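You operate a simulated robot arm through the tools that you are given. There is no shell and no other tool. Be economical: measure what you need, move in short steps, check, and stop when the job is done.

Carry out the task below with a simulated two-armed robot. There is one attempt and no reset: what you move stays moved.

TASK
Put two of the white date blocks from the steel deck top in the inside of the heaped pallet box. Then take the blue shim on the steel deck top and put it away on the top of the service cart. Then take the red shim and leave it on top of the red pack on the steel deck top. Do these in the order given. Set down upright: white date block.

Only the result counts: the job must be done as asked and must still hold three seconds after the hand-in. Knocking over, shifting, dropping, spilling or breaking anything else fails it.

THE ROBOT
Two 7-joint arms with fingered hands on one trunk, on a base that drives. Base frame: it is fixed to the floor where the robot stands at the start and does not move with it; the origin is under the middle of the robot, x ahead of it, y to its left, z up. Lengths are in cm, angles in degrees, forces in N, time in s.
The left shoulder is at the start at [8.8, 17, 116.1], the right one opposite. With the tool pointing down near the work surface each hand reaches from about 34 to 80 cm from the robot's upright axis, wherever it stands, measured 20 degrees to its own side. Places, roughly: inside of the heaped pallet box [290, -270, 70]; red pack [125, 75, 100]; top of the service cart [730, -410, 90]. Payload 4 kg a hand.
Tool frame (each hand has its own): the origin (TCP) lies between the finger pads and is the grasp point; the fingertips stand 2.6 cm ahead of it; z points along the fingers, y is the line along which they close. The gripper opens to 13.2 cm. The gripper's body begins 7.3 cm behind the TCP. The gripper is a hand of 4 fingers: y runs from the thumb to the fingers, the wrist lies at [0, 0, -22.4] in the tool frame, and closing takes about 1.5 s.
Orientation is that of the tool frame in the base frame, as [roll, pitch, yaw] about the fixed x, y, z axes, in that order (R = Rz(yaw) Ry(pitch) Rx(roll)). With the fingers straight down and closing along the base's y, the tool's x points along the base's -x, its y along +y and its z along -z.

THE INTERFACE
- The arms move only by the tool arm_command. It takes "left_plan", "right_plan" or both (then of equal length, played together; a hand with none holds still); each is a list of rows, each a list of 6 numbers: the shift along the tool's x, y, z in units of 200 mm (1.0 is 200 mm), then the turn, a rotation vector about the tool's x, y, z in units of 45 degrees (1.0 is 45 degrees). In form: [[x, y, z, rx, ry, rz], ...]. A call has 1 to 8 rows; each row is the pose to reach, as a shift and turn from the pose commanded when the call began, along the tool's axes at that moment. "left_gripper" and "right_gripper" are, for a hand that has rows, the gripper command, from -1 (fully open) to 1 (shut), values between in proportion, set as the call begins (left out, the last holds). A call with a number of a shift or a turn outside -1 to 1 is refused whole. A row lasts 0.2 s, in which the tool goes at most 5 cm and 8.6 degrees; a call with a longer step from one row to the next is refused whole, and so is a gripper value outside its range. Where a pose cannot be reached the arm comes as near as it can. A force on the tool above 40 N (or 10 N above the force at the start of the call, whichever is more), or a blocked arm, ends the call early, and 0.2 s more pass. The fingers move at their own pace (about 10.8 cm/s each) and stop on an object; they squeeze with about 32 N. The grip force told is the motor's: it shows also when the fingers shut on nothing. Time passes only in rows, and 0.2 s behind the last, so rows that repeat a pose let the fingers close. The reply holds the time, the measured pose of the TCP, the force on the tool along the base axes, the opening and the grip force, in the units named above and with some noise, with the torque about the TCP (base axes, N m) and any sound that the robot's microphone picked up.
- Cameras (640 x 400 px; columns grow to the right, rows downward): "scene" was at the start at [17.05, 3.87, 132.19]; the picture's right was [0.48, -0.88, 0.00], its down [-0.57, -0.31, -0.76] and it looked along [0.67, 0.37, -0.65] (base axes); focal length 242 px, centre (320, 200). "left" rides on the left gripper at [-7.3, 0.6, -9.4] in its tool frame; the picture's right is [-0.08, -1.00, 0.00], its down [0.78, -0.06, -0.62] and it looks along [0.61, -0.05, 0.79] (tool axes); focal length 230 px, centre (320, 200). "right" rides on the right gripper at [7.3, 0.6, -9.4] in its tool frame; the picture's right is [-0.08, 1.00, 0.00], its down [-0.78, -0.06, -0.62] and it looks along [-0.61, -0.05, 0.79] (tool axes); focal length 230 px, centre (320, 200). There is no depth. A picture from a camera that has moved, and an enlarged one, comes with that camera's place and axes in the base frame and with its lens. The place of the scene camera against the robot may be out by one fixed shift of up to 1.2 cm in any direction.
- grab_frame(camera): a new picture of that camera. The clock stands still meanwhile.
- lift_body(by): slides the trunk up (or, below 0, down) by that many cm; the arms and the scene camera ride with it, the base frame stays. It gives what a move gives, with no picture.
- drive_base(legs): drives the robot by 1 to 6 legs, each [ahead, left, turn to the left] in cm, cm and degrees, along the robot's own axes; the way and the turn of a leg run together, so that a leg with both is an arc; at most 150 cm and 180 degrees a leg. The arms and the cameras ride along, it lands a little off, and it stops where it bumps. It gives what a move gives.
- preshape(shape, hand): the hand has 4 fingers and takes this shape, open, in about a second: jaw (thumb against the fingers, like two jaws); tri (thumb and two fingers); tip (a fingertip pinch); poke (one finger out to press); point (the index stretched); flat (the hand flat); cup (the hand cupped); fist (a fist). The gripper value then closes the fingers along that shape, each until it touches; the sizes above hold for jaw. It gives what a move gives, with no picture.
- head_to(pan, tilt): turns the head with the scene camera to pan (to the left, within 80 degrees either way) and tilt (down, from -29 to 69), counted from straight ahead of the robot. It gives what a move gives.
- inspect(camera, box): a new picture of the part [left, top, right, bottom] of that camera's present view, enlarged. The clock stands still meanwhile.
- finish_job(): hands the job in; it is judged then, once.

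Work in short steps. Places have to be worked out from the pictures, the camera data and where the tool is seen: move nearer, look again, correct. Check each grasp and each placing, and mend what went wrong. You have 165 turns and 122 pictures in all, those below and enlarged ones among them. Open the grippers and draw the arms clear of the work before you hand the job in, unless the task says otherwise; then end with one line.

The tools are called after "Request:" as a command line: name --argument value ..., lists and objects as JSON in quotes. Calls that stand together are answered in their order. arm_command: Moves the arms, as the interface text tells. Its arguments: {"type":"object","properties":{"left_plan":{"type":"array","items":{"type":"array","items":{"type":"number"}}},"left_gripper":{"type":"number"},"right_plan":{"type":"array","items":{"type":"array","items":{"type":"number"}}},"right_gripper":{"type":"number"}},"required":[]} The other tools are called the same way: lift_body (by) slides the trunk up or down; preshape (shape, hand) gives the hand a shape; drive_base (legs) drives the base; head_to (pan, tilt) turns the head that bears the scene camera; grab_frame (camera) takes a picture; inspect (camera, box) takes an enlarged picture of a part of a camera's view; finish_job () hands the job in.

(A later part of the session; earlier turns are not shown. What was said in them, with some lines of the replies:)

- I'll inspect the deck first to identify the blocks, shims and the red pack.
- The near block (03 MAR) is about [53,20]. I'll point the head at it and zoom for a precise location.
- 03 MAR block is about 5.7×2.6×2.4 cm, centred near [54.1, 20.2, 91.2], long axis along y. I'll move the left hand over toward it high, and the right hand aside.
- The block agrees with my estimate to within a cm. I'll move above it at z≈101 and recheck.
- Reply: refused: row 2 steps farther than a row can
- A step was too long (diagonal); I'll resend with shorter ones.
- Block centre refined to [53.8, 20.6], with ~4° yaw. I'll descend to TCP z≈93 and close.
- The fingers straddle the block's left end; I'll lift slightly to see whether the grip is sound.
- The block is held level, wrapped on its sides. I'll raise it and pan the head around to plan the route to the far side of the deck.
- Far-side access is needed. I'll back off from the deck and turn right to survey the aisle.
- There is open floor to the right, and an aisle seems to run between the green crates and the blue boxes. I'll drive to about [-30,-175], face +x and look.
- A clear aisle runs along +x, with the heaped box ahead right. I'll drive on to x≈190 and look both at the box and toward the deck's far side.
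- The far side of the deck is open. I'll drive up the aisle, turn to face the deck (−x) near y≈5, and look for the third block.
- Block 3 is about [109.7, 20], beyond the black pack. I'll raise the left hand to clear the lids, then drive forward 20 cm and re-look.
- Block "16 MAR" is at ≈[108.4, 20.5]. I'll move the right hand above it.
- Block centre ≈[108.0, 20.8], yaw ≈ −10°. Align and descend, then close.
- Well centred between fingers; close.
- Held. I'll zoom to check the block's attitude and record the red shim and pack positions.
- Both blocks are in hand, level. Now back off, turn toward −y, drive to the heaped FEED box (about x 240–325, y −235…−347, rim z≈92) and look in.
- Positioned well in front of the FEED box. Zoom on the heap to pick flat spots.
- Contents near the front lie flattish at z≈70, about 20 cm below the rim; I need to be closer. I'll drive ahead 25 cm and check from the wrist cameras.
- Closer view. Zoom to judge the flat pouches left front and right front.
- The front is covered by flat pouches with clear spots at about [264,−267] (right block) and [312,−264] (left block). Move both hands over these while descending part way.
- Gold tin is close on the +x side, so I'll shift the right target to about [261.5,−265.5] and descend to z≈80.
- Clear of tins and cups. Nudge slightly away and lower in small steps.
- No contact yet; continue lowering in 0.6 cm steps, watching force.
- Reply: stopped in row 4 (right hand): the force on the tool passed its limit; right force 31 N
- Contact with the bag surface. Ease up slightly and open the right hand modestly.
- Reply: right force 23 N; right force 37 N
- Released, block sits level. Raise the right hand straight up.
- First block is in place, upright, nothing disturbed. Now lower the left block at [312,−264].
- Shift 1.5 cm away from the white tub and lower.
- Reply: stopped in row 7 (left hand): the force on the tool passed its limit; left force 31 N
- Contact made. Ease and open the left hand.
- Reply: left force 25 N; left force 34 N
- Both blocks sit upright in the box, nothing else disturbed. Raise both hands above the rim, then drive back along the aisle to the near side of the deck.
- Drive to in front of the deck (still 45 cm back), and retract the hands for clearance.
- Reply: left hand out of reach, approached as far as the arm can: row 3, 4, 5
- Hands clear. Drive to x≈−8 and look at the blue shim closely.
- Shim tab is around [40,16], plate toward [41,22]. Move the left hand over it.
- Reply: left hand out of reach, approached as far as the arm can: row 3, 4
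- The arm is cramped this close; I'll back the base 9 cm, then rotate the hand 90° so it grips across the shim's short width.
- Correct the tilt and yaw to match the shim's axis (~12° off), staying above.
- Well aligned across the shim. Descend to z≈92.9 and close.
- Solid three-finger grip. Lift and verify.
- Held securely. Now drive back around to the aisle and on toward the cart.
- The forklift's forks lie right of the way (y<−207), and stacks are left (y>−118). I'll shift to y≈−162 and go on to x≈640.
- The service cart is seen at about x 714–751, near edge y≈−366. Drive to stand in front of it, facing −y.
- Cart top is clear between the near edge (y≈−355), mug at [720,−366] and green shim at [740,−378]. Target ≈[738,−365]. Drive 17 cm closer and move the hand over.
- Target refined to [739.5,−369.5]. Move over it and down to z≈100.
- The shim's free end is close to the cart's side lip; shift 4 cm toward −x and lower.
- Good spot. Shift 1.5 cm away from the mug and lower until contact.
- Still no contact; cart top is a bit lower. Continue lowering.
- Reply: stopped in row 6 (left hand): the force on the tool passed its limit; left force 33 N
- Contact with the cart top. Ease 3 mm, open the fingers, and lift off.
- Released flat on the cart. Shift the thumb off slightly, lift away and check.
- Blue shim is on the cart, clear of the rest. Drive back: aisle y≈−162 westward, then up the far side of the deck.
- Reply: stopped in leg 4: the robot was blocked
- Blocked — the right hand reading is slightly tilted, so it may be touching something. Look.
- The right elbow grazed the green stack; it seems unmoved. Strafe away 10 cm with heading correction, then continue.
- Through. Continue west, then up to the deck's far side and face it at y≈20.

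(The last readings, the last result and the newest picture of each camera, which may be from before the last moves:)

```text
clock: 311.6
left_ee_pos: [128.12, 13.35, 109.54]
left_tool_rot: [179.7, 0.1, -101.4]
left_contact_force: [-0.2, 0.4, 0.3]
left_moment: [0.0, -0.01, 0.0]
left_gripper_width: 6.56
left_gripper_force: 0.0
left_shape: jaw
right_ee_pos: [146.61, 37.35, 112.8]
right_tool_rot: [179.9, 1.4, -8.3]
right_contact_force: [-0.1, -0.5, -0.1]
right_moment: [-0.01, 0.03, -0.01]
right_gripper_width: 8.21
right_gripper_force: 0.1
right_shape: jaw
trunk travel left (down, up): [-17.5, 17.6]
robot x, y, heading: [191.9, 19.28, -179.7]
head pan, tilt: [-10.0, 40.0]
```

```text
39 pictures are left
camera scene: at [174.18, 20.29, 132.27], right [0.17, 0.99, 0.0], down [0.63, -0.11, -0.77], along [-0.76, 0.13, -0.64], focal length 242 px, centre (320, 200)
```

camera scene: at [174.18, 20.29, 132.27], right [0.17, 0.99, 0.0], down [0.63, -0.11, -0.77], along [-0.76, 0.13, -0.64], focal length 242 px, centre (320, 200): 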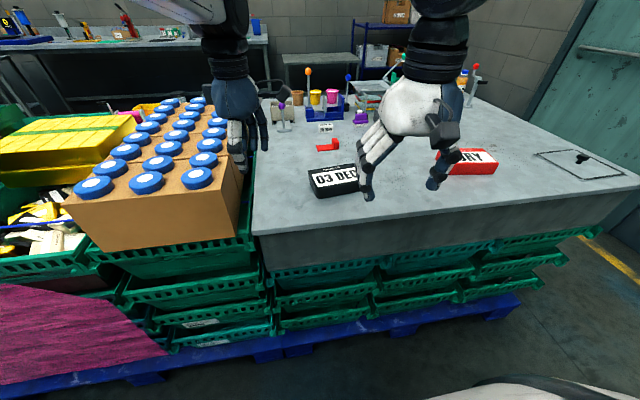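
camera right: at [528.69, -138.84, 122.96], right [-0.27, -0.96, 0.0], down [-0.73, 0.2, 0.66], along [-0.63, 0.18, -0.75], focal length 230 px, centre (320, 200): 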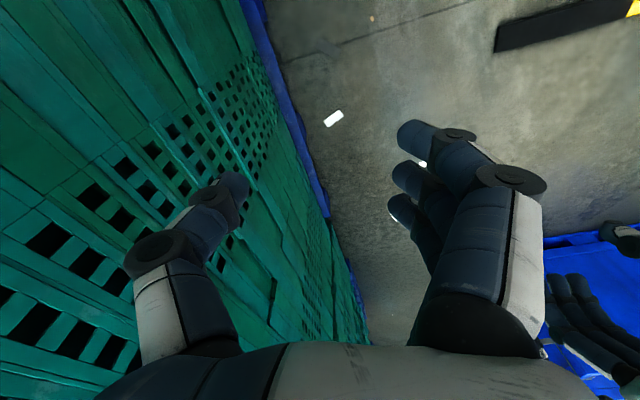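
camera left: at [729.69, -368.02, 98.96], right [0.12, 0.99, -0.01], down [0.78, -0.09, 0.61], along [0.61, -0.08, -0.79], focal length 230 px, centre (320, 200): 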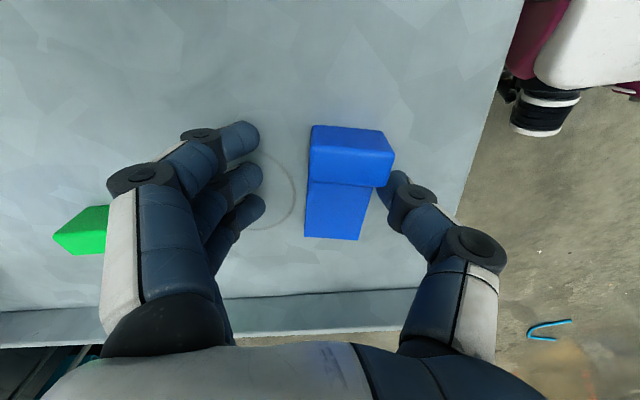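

Retract the left hand and rotate the right hand 90° for the shim grasp, while clear of the deck.

Request:
arm_command --left_plan '[[-0.03, -0.15, -0.03, 0, 0, 0], [-0.06, -0.3, -0.06, 0, 0, 0], [-0.09, -0.45, -0.1, 0, 0, 0], [-0.12, -0.6, -0.15, 0, 0, 0], [-0.15, -0.75, -0.2, 0, 0, 0], [-0.178, -0.88, -0.25, 0, 0, 0], [-0.178, -0.88, -0.25, 0, 0, 0]]' --right_plan '[[0, 0, 0, 0, 0, -0.18], [0, 0, 0, 0, 0, -0.36], [0, 0, 0, 0, 0, -0.54], [0, 0, 0, 0, 0, -0.72], [0, 0, 0, 0, 0, -0.9], [0, 0, 0, 0, 0, -1.0], [0, 0, 0, 0, 0, -1.0]]'

Request:
arm_command --right_plan '[[0, 0, 0, 0, 0, -0.18], [0, 0, 0, 0, 0, -0.36], [0, 0, 0, 0, 0, -0.54], [0, 0, 0, 0, 0, -0.72], [0, 0, 0, 0, 0, -0.9], [0, 0, 0, 0, 0, -0.9]]'

Request:
drive_base --legs '[[26, 0, 0]]'

Request:
grab_frame --camera "scene"

Request:
grab_frame --camera "right"

```text
clock: 313.2
left_ee_pos: [146.32, 13.38, 114.52]
left_tool_rot: [179.6, 0.1, -101.5]
left_contact_force: [-0.3, -0.2, 0.5]
left_moment: [0.03, 0.02, -0.01]
left_gripper_width: 6.56
left_gripper_force: 0.0
left_shape: jaw
right_ee_pos: [146.52, 37.33, 112.85]
right_tool_rot: [-179.2, 1.0, 36.7]
right_contact_force: [0.3, 0.0, 0.1]
right_moment: [-0.02, -0.03, -0.01]
right_gripper_width: 8.23
right_gripper_force: 0.0
right_shape: jaw
trunk travel left (down, up): [-17.5, 17.6]
robot x, y, heading: [191.57, 19.17, -179.2]
head pan, tilt: [-10.0, 40.0]
```

```text
clock: 314.6
left_ee_pos: [146.12, 13.25, 114.49]
left_tool_rot: [179.5, 0.2, -101.4]
left_contact_force: [-0.2, 0.3, -0.2]
left_moment: [0.03, -0.01, 0.0]
left_gripper_width: 6.53
left_gripper_force: 0.0
left_shape: jaw
right_ee_pos: [146.45, 37.28, 112.78]
right_tool_rot: [-178.6, 0.2, 77.2]
right_contact_force: [0.0, 0.6, 0.0]
right_moment: [-0.01, -0.01, -0.02]
right_gripper_width: 8.2
right_gripper_force: 0.0
right_shape: jaw
trunk travel left (down, up): [-17.5, 17.6]
robot x, y, heading: [191.58, 19.09, -179.5]
head pan, tilt: [-10.0, 40.0]
```

```text
clock: 316.5
left_ee_pos: [120.44, 13.23, 114.44]
left_tool_rot: [179.7, 0.0, -101.7]
left_contact_force: [-0.4, 0.1, 0.3]
left_moment: [-0.01, -0.03, -0.01]
left_gripper_width: 6.53
left_gripper_force: 0.1
left_shape: jaw
right_ee_pos: [120.85, 37.25, 112.75]
right_tool_rot: [-178.6, 0.2, 77.0]
right_contact_force: [0.1, -0.3, 0.2]
right_moment: [-0.01, -0.01, 0.01]
right_gripper_width: 8.21
right_gripper_force: 0.0
right_shape: jaw
trunk travel left (down, up): [-17.5, 17.6]
robot x, y, heading: [165.85, 19.26, -179.7]
head pan, tilt: [-10.0, 40.0]
```

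```text
38 pictures are left
camera scene: at [148.35, 20.13, 132.25], right [0.17, 0.99, 0.0], down [0.63, -0.11, -0.77], along [-0.76, 0.13, -0.64], focal length 242 px, centre (320, 200)
```

scene: 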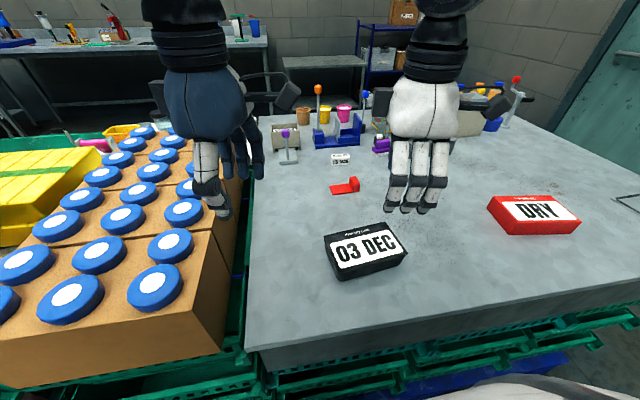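

```text
37 pictures are left
camera right: at [123.17, 44.18, 122.07], right [0.95, -0.3, -0.02], down [-0.22, -0.75, 0.62], along [-0.2, -0.59, -0.78], focal length 230 px, centre (320, 200)
```

right: 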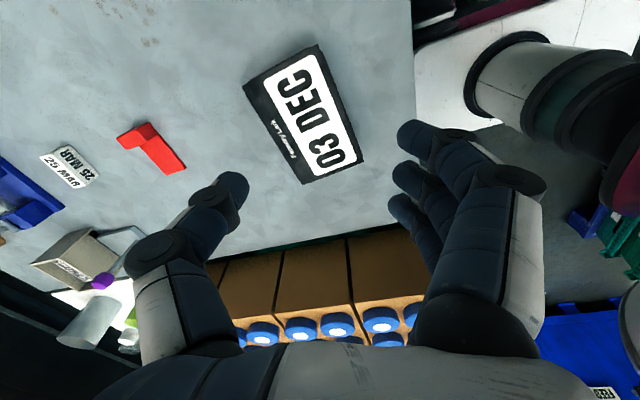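

Red shim centre ≈[95.3,36.5], axis nearly along y. Move the right hand over it while adjusting yaw.

Request:
arm_command --right_plan '[[-0.05, -0.2, 0, 0, 0, -0.1], [-0.1, -0.42, 0, 0, 0, -0.2], [-0.15, -0.64, 0, 0, 0, -0.3], [-0.19, -0.84, 0, 0, 0, -0.4], [-0.214, -0.925, 0, 0, 0, -0.44], [-0.214, -0.925, 0, 0, 0, -0.44]]'

Request:
grab_frame --camera "right"

```text
clock: 317.9
left_ee_pos: [120.5, 13.29, 114.69]
left_tool_rot: [179.6, 0.2, -101.6]
left_contact_force: [-0.2, -0.5, 0.2]
left_moment: [0.0, 0.0, 0.0]
left_gripper_width: 6.51
left_gripper_force: 0.0
left_shape: jaw
right_ee_pos: [101.92, 37.25, 113.28]
right_tool_rot: [-178.5, -0.3, 96.8]
right_contact_force: [0.1, -0.4, 0.0]
right_moment: [0.01, 0.0, 0.03]
right_gripper_width: 8.22
right_gripper_force: 0.0
right_shape: jaw
trunk travel left (down, up): [-17.5, 17.6]
robot x, y, heading: [165.88, 18.77, -179.7]
head pan, tilt: [-10.0, 40.0]
```

```text
36 pictures are left
camera right: at [101.74, 44.54, 122.67], right [1.0, 0.04, -0.03], down [0.05, -0.79, 0.61], along [0.01, -0.61, -0.79], focal length 230 px, centre (320, 200)
```

right: 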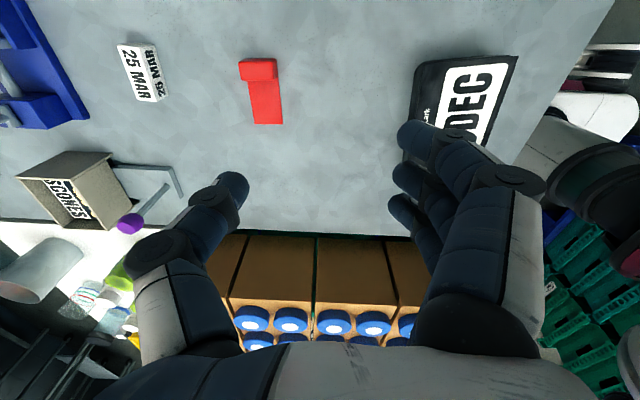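

Adjust: shim centre nearer [94.1,37.3], axis along y. Move over and down to z≈103.

Request:
arm_command --right_plan '[[0.02, -0.19, 0, -0.033, 0, 0.08], [0.046, -0.387, 0.05, -0.033, 0, 0.15], [0.046, -0.387, 0.25, -0.033, 0, 0.15], [0.046, -0.387, 0.45, -0.033, 0, 0.15], [0.046, -0.387, 0.5, -0.033, 0, 0.15], [0.046, -0.387, 0.5, -0.033, 0, 0.15]]'

Request:
grab_frame --camera "right"

```text
clock: 319.3
left_ee_pos: [120.44, 13.18, 114.42]
left_tool_rot: [179.6, 0.1, -101.6]
left_contact_force: [0.2, 1.1, 0.6]
left_moment: [0.03, -0.01, -0.01]
left_gripper_width: 6.54
left_gripper_force: 0.1
left_shape: jaw
right_ee_pos: [93.66, 37.31, 103.48]
right_tool_rot: [179.9, -0.2, 90.0]
right_contact_force: [-0.4, -1.1, 0.1]
right_moment: [-0.01, -0.02, 0.01]
right_gripper_width: 8.23
right_gripper_force: 0.1
right_shape: jaw
trunk travel left (down, up): [-17.5, 17.6]
robot x, y, heading: [165.89, 19.2, -179.4]
head pan, tilt: [-10.0, 40.0]
```

```text
35 pictures are left
camera right: at [94.31, 44.5, 112.86], right [1.0, -0.08, 0.0], down [-0.06, -0.79, 0.61], along [-0.05, -0.61, -0.79], focal length 230 px, centre (320, 200)
```

right: 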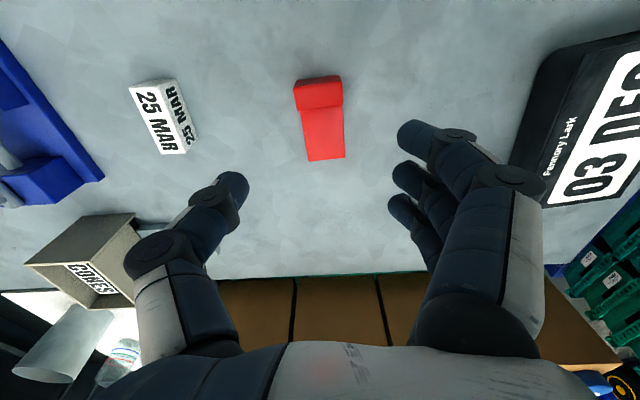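

Aligned. Descend and close.

Request:
arm_command --right_plan '[[0, 0.012, 0.2, 0, 0, 0], [0, 0.012, 0.38, 0, 0, 0], [0, 0.012, 0.48, 0, 0, 0], [0, 0.012, 0.53, 0, 0, 0], [0, 0.012, 0.53, 0, 0, 0]]'

Request:
arm_command --right_plan '[[0, 0, 0, 0, 0, 0], [0, 0, 0, 0, 0, 0], [0, 0, 0, 0, 0, 0], [0, 0, 0, 0, 0, 0], [0, 0, 0, 0, 0, 0], [0, 0, 0, 0, 0, 0], [0, 0, 0, 0, 0, 0]]' --right_gripper 1

Request:
arm_command --right_plan '[[0, 0, -0.1, 0, 0, 0], [0, 0, -0.3, 0, 0, 0], [0, 0, -0.55, 0, 0, 0], [0, 0, -0.8, 0, 0, 0], [0, 0, -1.0, 0, 0, 0], [0, 0, -1.0, 0, 0, 0]]'

Request:
grab_frame --camera "right"

```text
clock: 320.5
left_ee_pos: [120.47, 13.35, 114.54]
left_tool_rot: [179.6, 0.1, -101.6]
left_contact_force: [-0.1, 0.3, 0.5]
left_moment: [0.0, -0.02, 0.0]
left_gripper_width: 6.52
left_gripper_force: 0.0
left_shape: jaw
right_ee_pos: [94.21, 37.2, 92.9]
right_tool_rot: [-180.0, -0.2, 90.1]
right_contact_force: [-0.1, 0.2, -0.2]
right_moment: [0.0, 0.0, 0.01]
right_gripper_width: 8.21
right_gripper_force: 0.0
right_shape: jaw
trunk travel left (down, up): [-17.5, 17.6]
robot x, y, heading: [166.22, 19.24, -179.4]
head pan, tilt: [-10.0, 40.0]
```

```text
clock: 322.1
left_ee_pos: [120.58, 13.24, 114.43]
left_tool_rot: [179.5, 0.1, -101.6]
left_contact_force: [0.3, -0.3, 0.4]
left_moment: [0.0, -0.01, 0.01]
left_gripper_width: 6.54
left_gripper_force: 0.0
left_shape: jaw
right_ee_pos: [94.23, 37.31, 93.0]
right_tool_rot: [-179.9, -0.2, 90.0]
right_contact_force: [-0.3, 0.0, 12.9]
right_moment: [-0.18, 0.12, 0.08]
right_gripper_width: 2.58
right_gripper_force: 32.1
right_shape: jaw
trunk travel left (down, up): [-17.5, 17.6]
robot x, y, heading: [166.01, 19.1, -179.4]
head pan, tilt: [-10.0, 40.0]
```

```text
clock: 323.5
left_ee_pos: [120.48, 13.19, 114.49]
left_tool_rot: [179.6, 0.1, -101.6]
left_contact_force: [0.1, 0.3, -0.4]
left_moment: [-0.04, 0.02, 0.01]
left_gripper_width: 6.54
left_gripper_force: 0.0
left_shape: jaw
right_ee_pos: [94.36, 37.37, 112.85]
right_tool_rot: [179.8, -0.2, 90.0]
right_contact_force: [0.3, 0.0, -1.0]
right_moment: [-0.02, 0.01, 0.02]
right_gripper_width: 2.48
right_gripper_force: 31.7
right_shape: jaw
trunk travel left (down, up): [-17.5, 17.6]
robot x, y, heading: [165.7, 18.85, -179.6]
head pan, tilt: [-10.0, 40.0]
```

```text
34 pictures are left
camera right: at [94.7, 44.55, 122.27], right [1.0, -0.08, 0.0], down [-0.06, -0.79, 0.61], along [-0.05, -0.61, -0.79], focal length 230 px, centre (320, 200)
```

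right: 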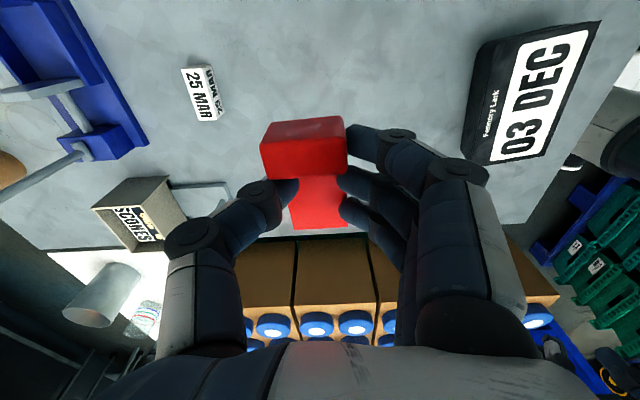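

Red shim held. Strafe the base right ~30 cm toward the red pack and look.

Request:
drive_base --legs '[[0, -30, 0]]'

Request:
head_to --pan -25 --tilt 45

Request:
grab_frame --camera "scene"

Request:
grab_frame --camera "right"

```text
clock: 325.5
left_ee_pos: [120.22, 43.2, 114.45]
left_tool_rot: [179.6, 0.1, -101.5]
left_contact_force: [1.2, 0.0, 0.0]
left_moment: [-0.06, -0.03, -0.02]
left_gripper_width: 6.56
left_gripper_force: 0.2
left_shape: jaw
right_ee_pos: [93.9, 67.03, 112.87]
right_tool_rot: [179.8, -0.2, 90.0]
right_contact_force: [0.0, 0.0, -0.3]
right_moment: [-0.04, 0.0, 0.0]
right_gripper_width: 2.49
right_gripper_force: 31.7
right_shape: jaw
trunk travel left (down, up): [-17.5, 17.6]
robot x, y, heading: [165.7, 48.8, -179.7]
head pan, tilt: [-10.0, 40.0]
```

```text
clock: 326.3
left_ee_pos: [120.14, 43.13, 114.54]
left_tool_rot: [179.6, 0.1, -101.5]
left_contact_force: [0.4, 0.8, 0.9]
left_moment: [0.01, 0.0, 0.01]
left_gripper_width: 6.56
left_gripper_force: 0.0
left_shape: jaw
right_ee_pos: [94.01, 67.05, 112.88]
right_tool_rot: [179.8, -0.2, 90.0]
right_contact_force: [0.2, 0.6, -0.9]
right_moment: [0.0, 0.02, 0.01]
right_gripper_width: 2.49
right_gripper_force: 32.4
right_shape: jaw
trunk travel left (down, up): [-17.5, 17.6]
robot x, y, heading: [165.54, 48.77, -179.7]
head pan, tilt: [-25.0, 45.0]
```

```text
33 pictures are left
camera scene: at [149.15, 51.88, 131.53], right [0.41, 0.91, 0.0], down [0.64, -0.29, -0.71], along [-0.64, 0.29, -0.71], focal length 242 px, centre (320, 200)
```

scene: 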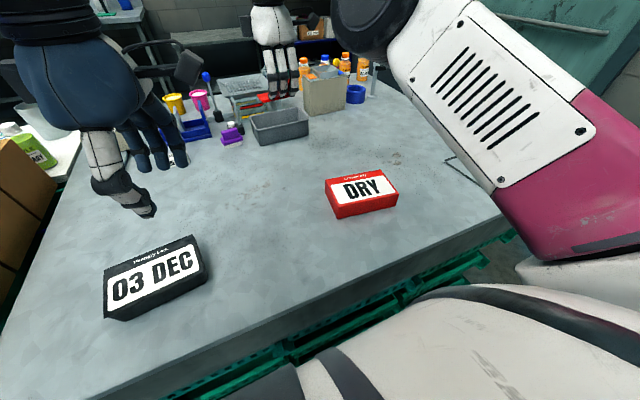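

```text
32 pictures are left
camera right: at [94.42, 74.21, 122.26], right [1.0, -0.08, 0.0], down [-0.06, -0.79, 0.61], along [-0.05, -0.61, -0.79], focal length 230 px, centre (320, 200)
```

right: 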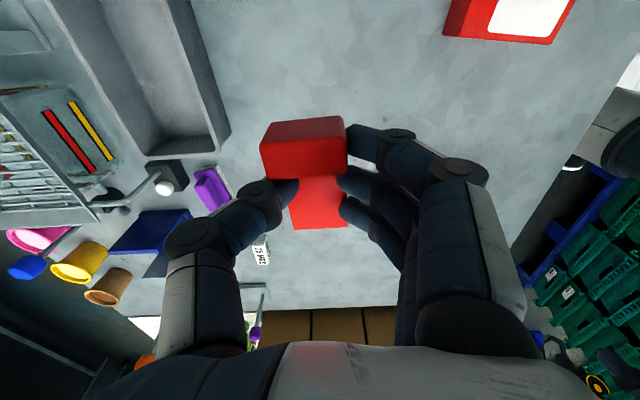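

Pack top ≈ x 111.4–119, y 70–84.7, z≈94.4 (centre [115,77.5]). Move the right hand above it.

Request:
arm_command --right_plan '[[0.1, 0.19, 0, 0, 0, 0], [0.2, 0.38, 0, 0, 0, 0], [0.3, 0.57, 0, 0, 0, 0], [0.4, 0.76, 0, 0, 0, 0], [0.51, 0.97, 0, 0, 0, 0], [0.51, 0.97, 0, 0, 0, 0]]'

Request:
grab_frame --camera "right"

Request:
grab_frame --camera "scene"

```text
clock: 327.7
left_ee_pos: [120.17, 43.0, 114.38]
left_tool_rot: [179.6, 0.2, -101.3]
left_contact_force: [0.1, 0.2, -0.5]
left_moment: [0.0, 0.01, -0.03]
left_gripper_width: 6.54
left_gripper_force: 0.0
left_shape: jaw
right_ee_pos: [113.34, 77.11, 112.87]
right_tool_rot: [180.0, -0.3, 90.1]
right_contact_force: [0.1, -0.6, -1.2]
right_moment: [-0.01, -0.04, -0.04]
right_gripper_width: 2.43
right_gripper_force: 32.0
right_shape: jaw
trunk travel left (down, up): [-17.5, 17.6]
robot x, y, heading: [166.09, 48.78, -179.7]
head pan, tilt: [-25.0, 45.0]
```

```text
31 pictures are left
camera right: at [113.8, 84.38, 122.24], right [1.0, -0.08, 0.0], down [-0.06, -0.79, 0.61], along [-0.05, -0.61, -0.79], focal length 230 px, centre (320, 200)
```

right: 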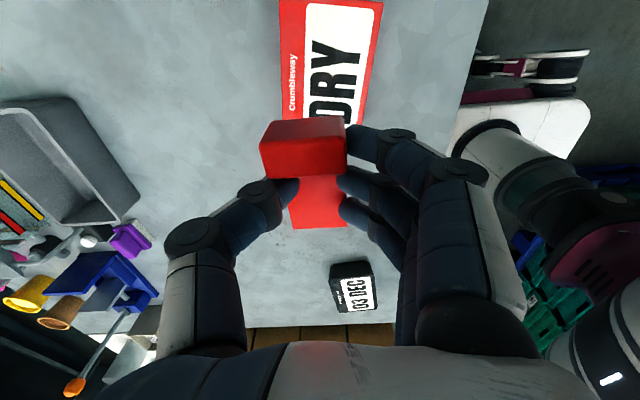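

```text
30 pictures are left
camera scene: at [149.05, 51.83, 131.5], right [0.41, 0.91, 0.0], down [0.64, -0.29, -0.71], along [-0.64, 0.29, -0.71], focal length 242 px, centre (320, 200)
```

scene: 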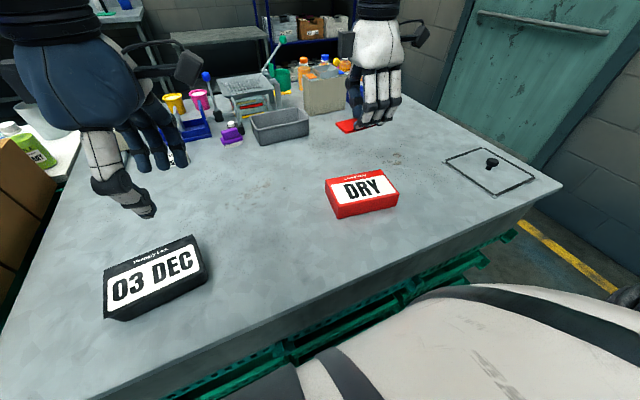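

Over the pack. Adjust to [114.5,77.6] and lower to z≈100.

Request:
arm_command --right_plan '[[0.025, 0.06, 0.15, 0, 0, 0], [0.025, 0.06, 0.35, 0, 0, 0], [0.025, 0.06, 0.53, 0, 0, 0], [0.025, 0.06, 0.64, 0, 0, 0], [0.025, 0.06, 0.64, 0, 0, 0]]'

Request:
inspect --camera "scene" --box '[280, 100, 460, 240]'

Request:
grab_frame --camera "right"

```text
clock: 328.9
left_ee_pos: [120.25, 43.01, 114.45]
left_tool_rot: [179.6, 0.3, -101.5]
left_contact_force: [-0.2, -0.8, 0.8]
left_moment: [0.03, -0.03, 0.0]
left_gripper_width: 6.53
left_gripper_force: 0.1
left_shape: jaw
right_ee_pos: [114.52, 77.8, 99.98]
right_tool_rot: [180.0, -0.2, 90.1]
right_contact_force: [-0.5, 0.4, -1.7]
right_moment: [-0.03, -0.04, 0.02]
right_gripper_width: 2.43
right_gripper_force: 31.7
right_shape: jaw
trunk travel left (down, up): [-17.5, 17.6]
robot x, y, heading: [165.76, 48.41, -179.7]
head pan, tilt: [-25.0, 45.0]
```

```text
2.86 times, centred on (370, 170) of scene
camera zoom: at [149.19, 51.9, 131.54], right [0.41, 0.91, 0.0], down [0.64, -0.29, -0.71], along [-0.64, 0.29, -0.71], focal length 691 px, centre (177, 286)
```

zoom: 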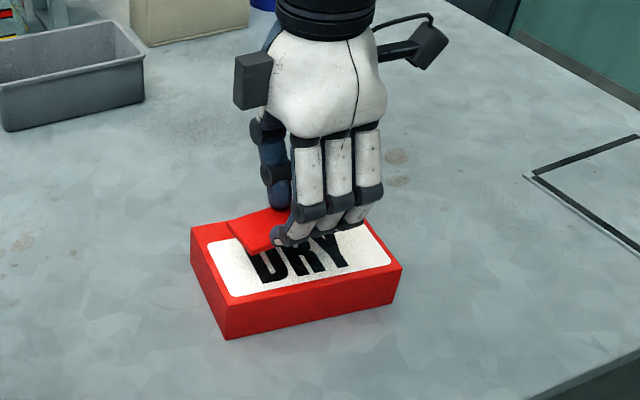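

```text
28 pictures are left
camera right: at [115.08, 85.0, 109.49], right [1.0, -0.08, 0.0], down [-0.06, -0.79, 0.61], along [-0.05, -0.61, -0.79], focal length 230 px, centre (320, 200)
```

right: 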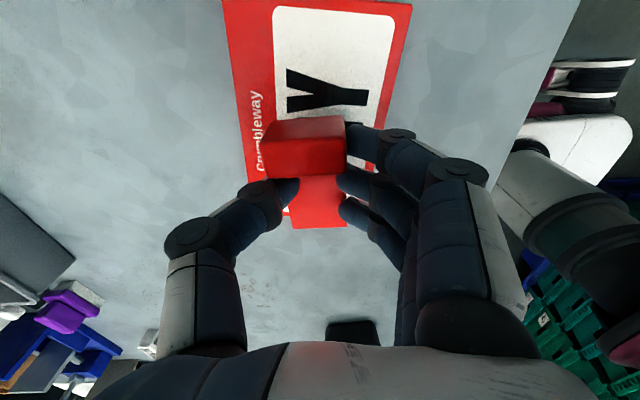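

Shift ~1.3 cm toward the pack's middle and lower gently to contact.

Request:
arm_command --right_plan '[[0.065, 0.015, 0, 0, 0, 0], [0.065, 0.015, 0.03, 0, 0, 0], [0.065, 0.015, 0.06, 0, 0, 0], [0.065, 0.015, 0.08, 0, 0, 0], [0.065, 0.015, 0.1, 0, 0, 0], [0.065, 0.015, 0.12, 0, 0, 0]]'

Request:
inspect --camera "scene" --box '[280, 100, 460, 240]'

```text
clock: 330.3
left_ee_pos: [120.16, 43.02, 114.52]
left_tool_rot: [179.7, 0.2, -101.5]
left_contact_force: [0.0, -0.5, -0.3]
left_moment: [0.03, 0.02, -0.06]
left_gripper_width: 6.55
left_gripper_force: 0.1
left_shape: jaw
right_ee_pos: [114.87, 79.03, 97.73]
right_tool_rot: [179.8, -0.3, 90.2]
right_contact_force: [0.6, -0.4, -1.1]
right_moment: [-0.02, -0.01, 0.01]
right_gripper_width: 2.44
right_gripper_force: 32.2
right_shape: jaw
trunk travel left (down, up): [-17.5, 17.6]
robot x, y, heading: [165.82, 48.74, -179.6]
head pan, tilt: [-25.0, 45.0]
```

```text
2.86 times, centred on (370, 170) of scene
camera zoom: at [149.15, 51.9, 131.53], right [0.41, 0.91, 0.0], down [0.64, -0.29, -0.71], along [-0.64, 0.29, -0.71], focal length 691 px, centre (177, 286)
```

zoom: 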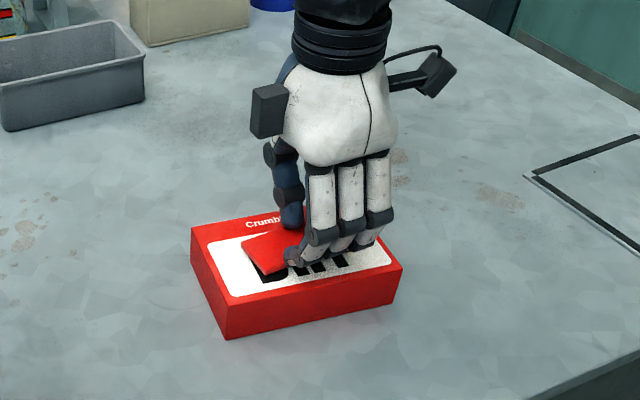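

Request:
arm_command --right_plan '[[0, 0, 0.012, 0, 0, 0], [0, 0, 0.024, 0, 0, 0], [0, 0, 0.036, 0, 0, 0], [0, 0, 0.048, 0, 0, 0]]'

```text
clock: 331.3
left_ee_pos: [120.5, 42.95, 114.63]
left_tool_rot: [179.4, 0.2, -101.5]
left_contact_force: [-0.2, 0.3, 0.0]
left_moment: [0.0, 0.02, 0.01]
left_gripper_width: 6.53
left_gripper_force: 0.1
left_shape: jaw
right_ee_pos: [114.89, 78.94, 97.1]
right_tool_rot: [-179.5, -0.3, 90.1]
right_contact_force: [-0.1, 3.6, 34.5]
right_moment: [-0.16, 0.44, -0.02]
right_gripper_width: 2.48
right_gripper_force: 31.8
right_shape: jaw
trunk travel left (down, up): [-17.5, 17.6]
robot x, y, heading: [165.71, 48.83, -179.4]
head pan, tilt: [-25.0, 45.0]
```

In contact. Ease up a little, then open narrowly.

Request:
arm_command --right_plan '[[0, 0, -0.02, 0, 0, 0], [0, 0, -0.02, 0, 0, 0]]'

Request:
arm_command --right_plan '[[0, 0, 0, 0, 0, 0], [0, 0, 0, 0, 0, 0], [0, 0, 0, 0, 0, 0], [0, 0, 0, 0, 0, 0]]' --right_gripper 0.0

Request:
grab_frame --camera "right"

```text
clock: 331.9
left_ee_pos: [120.29, 42.94, 114.42]
left_tool_rot: [179.5, 0.2, -101.4]
left_contact_force: [0.5, 0.3, 0.8]
left_moment: [0.01, -0.01, 0.01]
left_gripper_width: 6.55
left_gripper_force: 0.1
left_shape: jaw
right_ee_pos: [114.91, 79.1, 97.24]
right_tool_rot: [179.9, -0.2, 90.1]
right_contact_force: [-4.8, 0.6, 19.7]
right_moment: [-0.09, 0.64, 0.01]
right_gripper_width: 2.48
right_gripper_force: 31.9
right_shape: jaw
trunk travel left (down, up): [-17.5, 17.6]
robot x, y, heading: [165.85, 48.86, -179.4]
head pan, tilt: [-25.0, 45.0]
```

```text
clock: 332.9
left_ee_pos: [120.27, 43.03, 114.43]
left_tool_rot: [179.6, 0.2, -101.6]
left_contact_force: [0.6, -0.5, 0.8]
left_moment: [0.02, -0.02, 0.01]
left_gripper_width: 6.58
left_gripper_force: 0.0
left_shape: jaw
right_ee_pos: [114.78, 79.01, 97.01]
right_tool_rot: [179.9, -0.2, 90.1]
right_contact_force: [0.0, 0.0, -0.9]
right_moment: [0.04, 0.01, 0.0]
right_gripper_width: 6.52
right_gripper_force: 0.0
right_shape: jaw
trunk travel left (down, up): [-17.5, 17.6]
robot x, y, heading: [165.7, 48.7, -179.5]
head pan, tilt: [-25.0, 45.0]
```

```text
26 pictures are left
camera right: at [115.34, 86.34, 106.51], right [1.0, -0.08, 0.0], down [-0.06, -0.79, 0.61], along [-0.05, -0.61, -0.79], focal length 230 px, centre (320, 200)
```

right: 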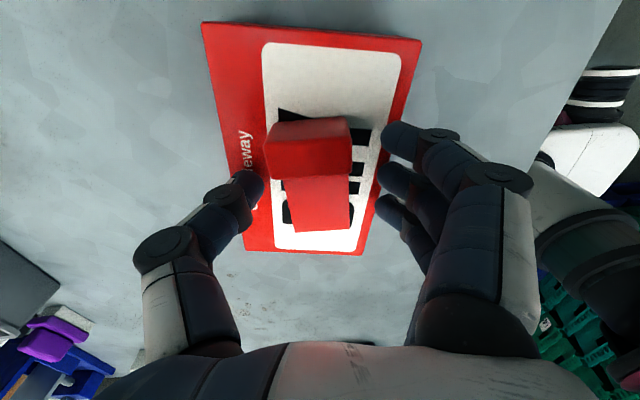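

Shim rests centred on the pack, free of the fingers. Lift straight up and verify.

Request:
arm_command --right_plan '[[0, 0, -0.05, 0, 0, 0], [0, 0, -0.2, 0, 0, 0], [0, 0, -0.4, 0, 0, 0], [0, 0, -0.6, 0, 0, 0], [0, 0, -0.8, 0, 0, 0], [0, 0, -0.8, 0, 0, 0]]'

Request:
inspect --camera "scene" --box '[280, 100, 460, 240]'

```text
clock: 334.3
left_ee_pos: [120.16, 42.97, 114.35]
left_tool_rot: [179.5, 0.2, -101.5]
left_contact_force: [0.2, -0.5, -1.3]
left_moment: [-0.02, 0.0, 0.0]
left_gripper_width: 6.56
left_gripper_force: 0.1
left_shape: jaw
right_ee_pos: [114.85, 79.03, 113.15]
right_tool_rot: [179.9, -0.2, 90.2]
right_contact_force: [0.1, 0.3, 0.2]
right_moment: [0.02, -0.01, 0.0]
right_gripper_width: 6.53
right_gripper_force: 0.1
right_shape: jaw
trunk travel left (down, up): [-17.5, 17.6]
robot x, y, heading: [165.39, 49.01, -179.4]
head pan, tilt: [-25.0, 45.0]
```

```text
2.86 times, centred on (370, 170) of scene
camera zoom: at [149.13, 51.91, 131.52], right [0.41, 0.91, 0.0], down [0.64, -0.29, -0.71], along [-0.64, 0.29, -0.71], focal length 691 px, centre (177, 286)
```

zoom: 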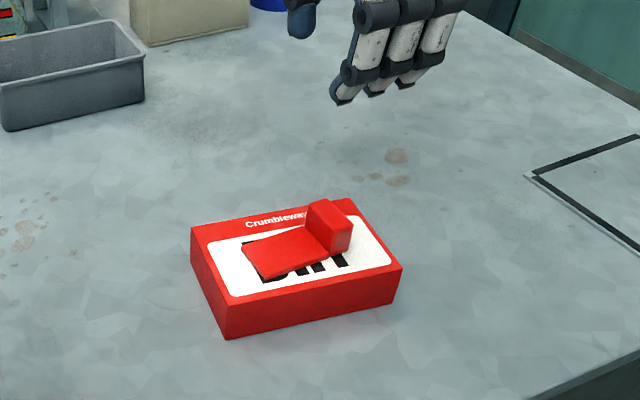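

All placed. Back the base away and open both grippers.

Request:
drive_base --legs '[[-30, 0, 0]]'

Request:
arm_command --left_plan '[[0, 0, 0, 0, 0, 0], [0, 0, 0, 0, 0, 0], [0, 0, 0, 0, 0, 0], [0, 0, 0, 0, 0, 0]]' --right_plan '[[0, 0, 0, 0, 0, 0], [0, 0, 0, 0, 0, 0], [0, 0, 0, 0, 0, 0], [0, 0, 0, 0, 0, 0]]' --left_gripper -1 --right_gripper -1

Request:
grab_frame --camera "scene"

```text
clock: 336.3
left_ee_pos: [150.12, 43.32, 114.41]
left_tool_rot: [179.6, 0.2, -101.5]
left_contact_force: [-0.3, 0.2, -0.5]
left_moment: [0.0, 0.02, 0.0]
left_gripper_width: 6.55
left_gripper_force: 0.0
left_shape: jaw
right_ee_pos: [144.85, 79.18, 113.23]
right_tool_rot: [180.0, -0.2, 90.0]
right_contact_force: [-0.6, 0.1, 0.2]
right_moment: [-0.01, 0.0, -0.04]
right_gripper_width: 6.52
right_gripper_force: 0.1
right_shape: jaw
trunk travel left (down, up): [-17.5, 17.6]
robot x, y, heading: [195.56, 49.04, -179.5]
head pan, tilt: [-25.0, 45.0]
```

```text
clock: 337.3
left_ee_pos: [150.17, 43.41, 114.49]
left_tool_rot: [179.6, 0.2, -101.5]
left_contact_force: [0.2, -0.6, 0.2]
left_moment: [0.02, 0.02, -0.01]
left_gripper_width: 13.17
left_gripper_force: 0.0
left_shape: jaw
right_ee_pos: [144.71, 79.2, 113.19]
right_tool_rot: [179.9, -0.2, 90.0]
right_contact_force: [0.9, 0.1, 0.0]
right_moment: [0.01, -0.01, -0.01]
right_gripper_width: 13.15
right_gripper_force: 0.1
right_shape: jaw
trunk travel left (down, up): [-17.5, 17.6]
robot x, y, heading: [195.58, 49.11, -179.6]
head pan, tilt: [-25.0, 45.0]
```

```text
24 pictures are left
camera scene: at [179.03, 52.15, 131.53], right [0.42, 0.91, 0.0], down [0.64, -0.29, -0.71], along [-0.64, 0.29, -0.71], focal length 242 px, centre (320, 200)
```

scene: 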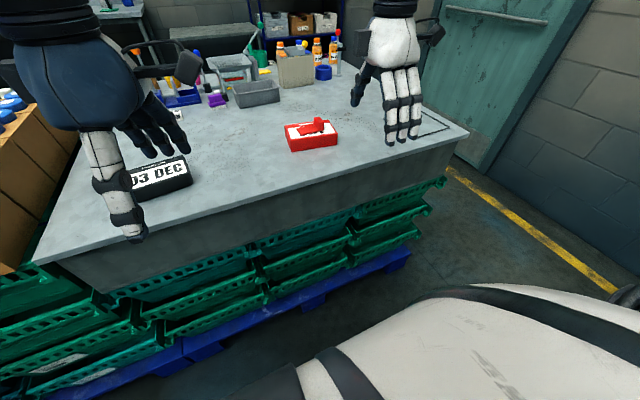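

Everything is in place, the grippers are open and the arms are clear, so I'm handing in.

Request:
finish_job

```text
The job is handed in.
```

All parts of the task are done in the order given: the 16 MAR and 03 MAR blocks stand upright in the heaped pallet box, the blue shim is on the service cart, and the red shim is on the red pack; on the way back from the cart the right elbow brushed a stack of green crates, which did not appear to move.
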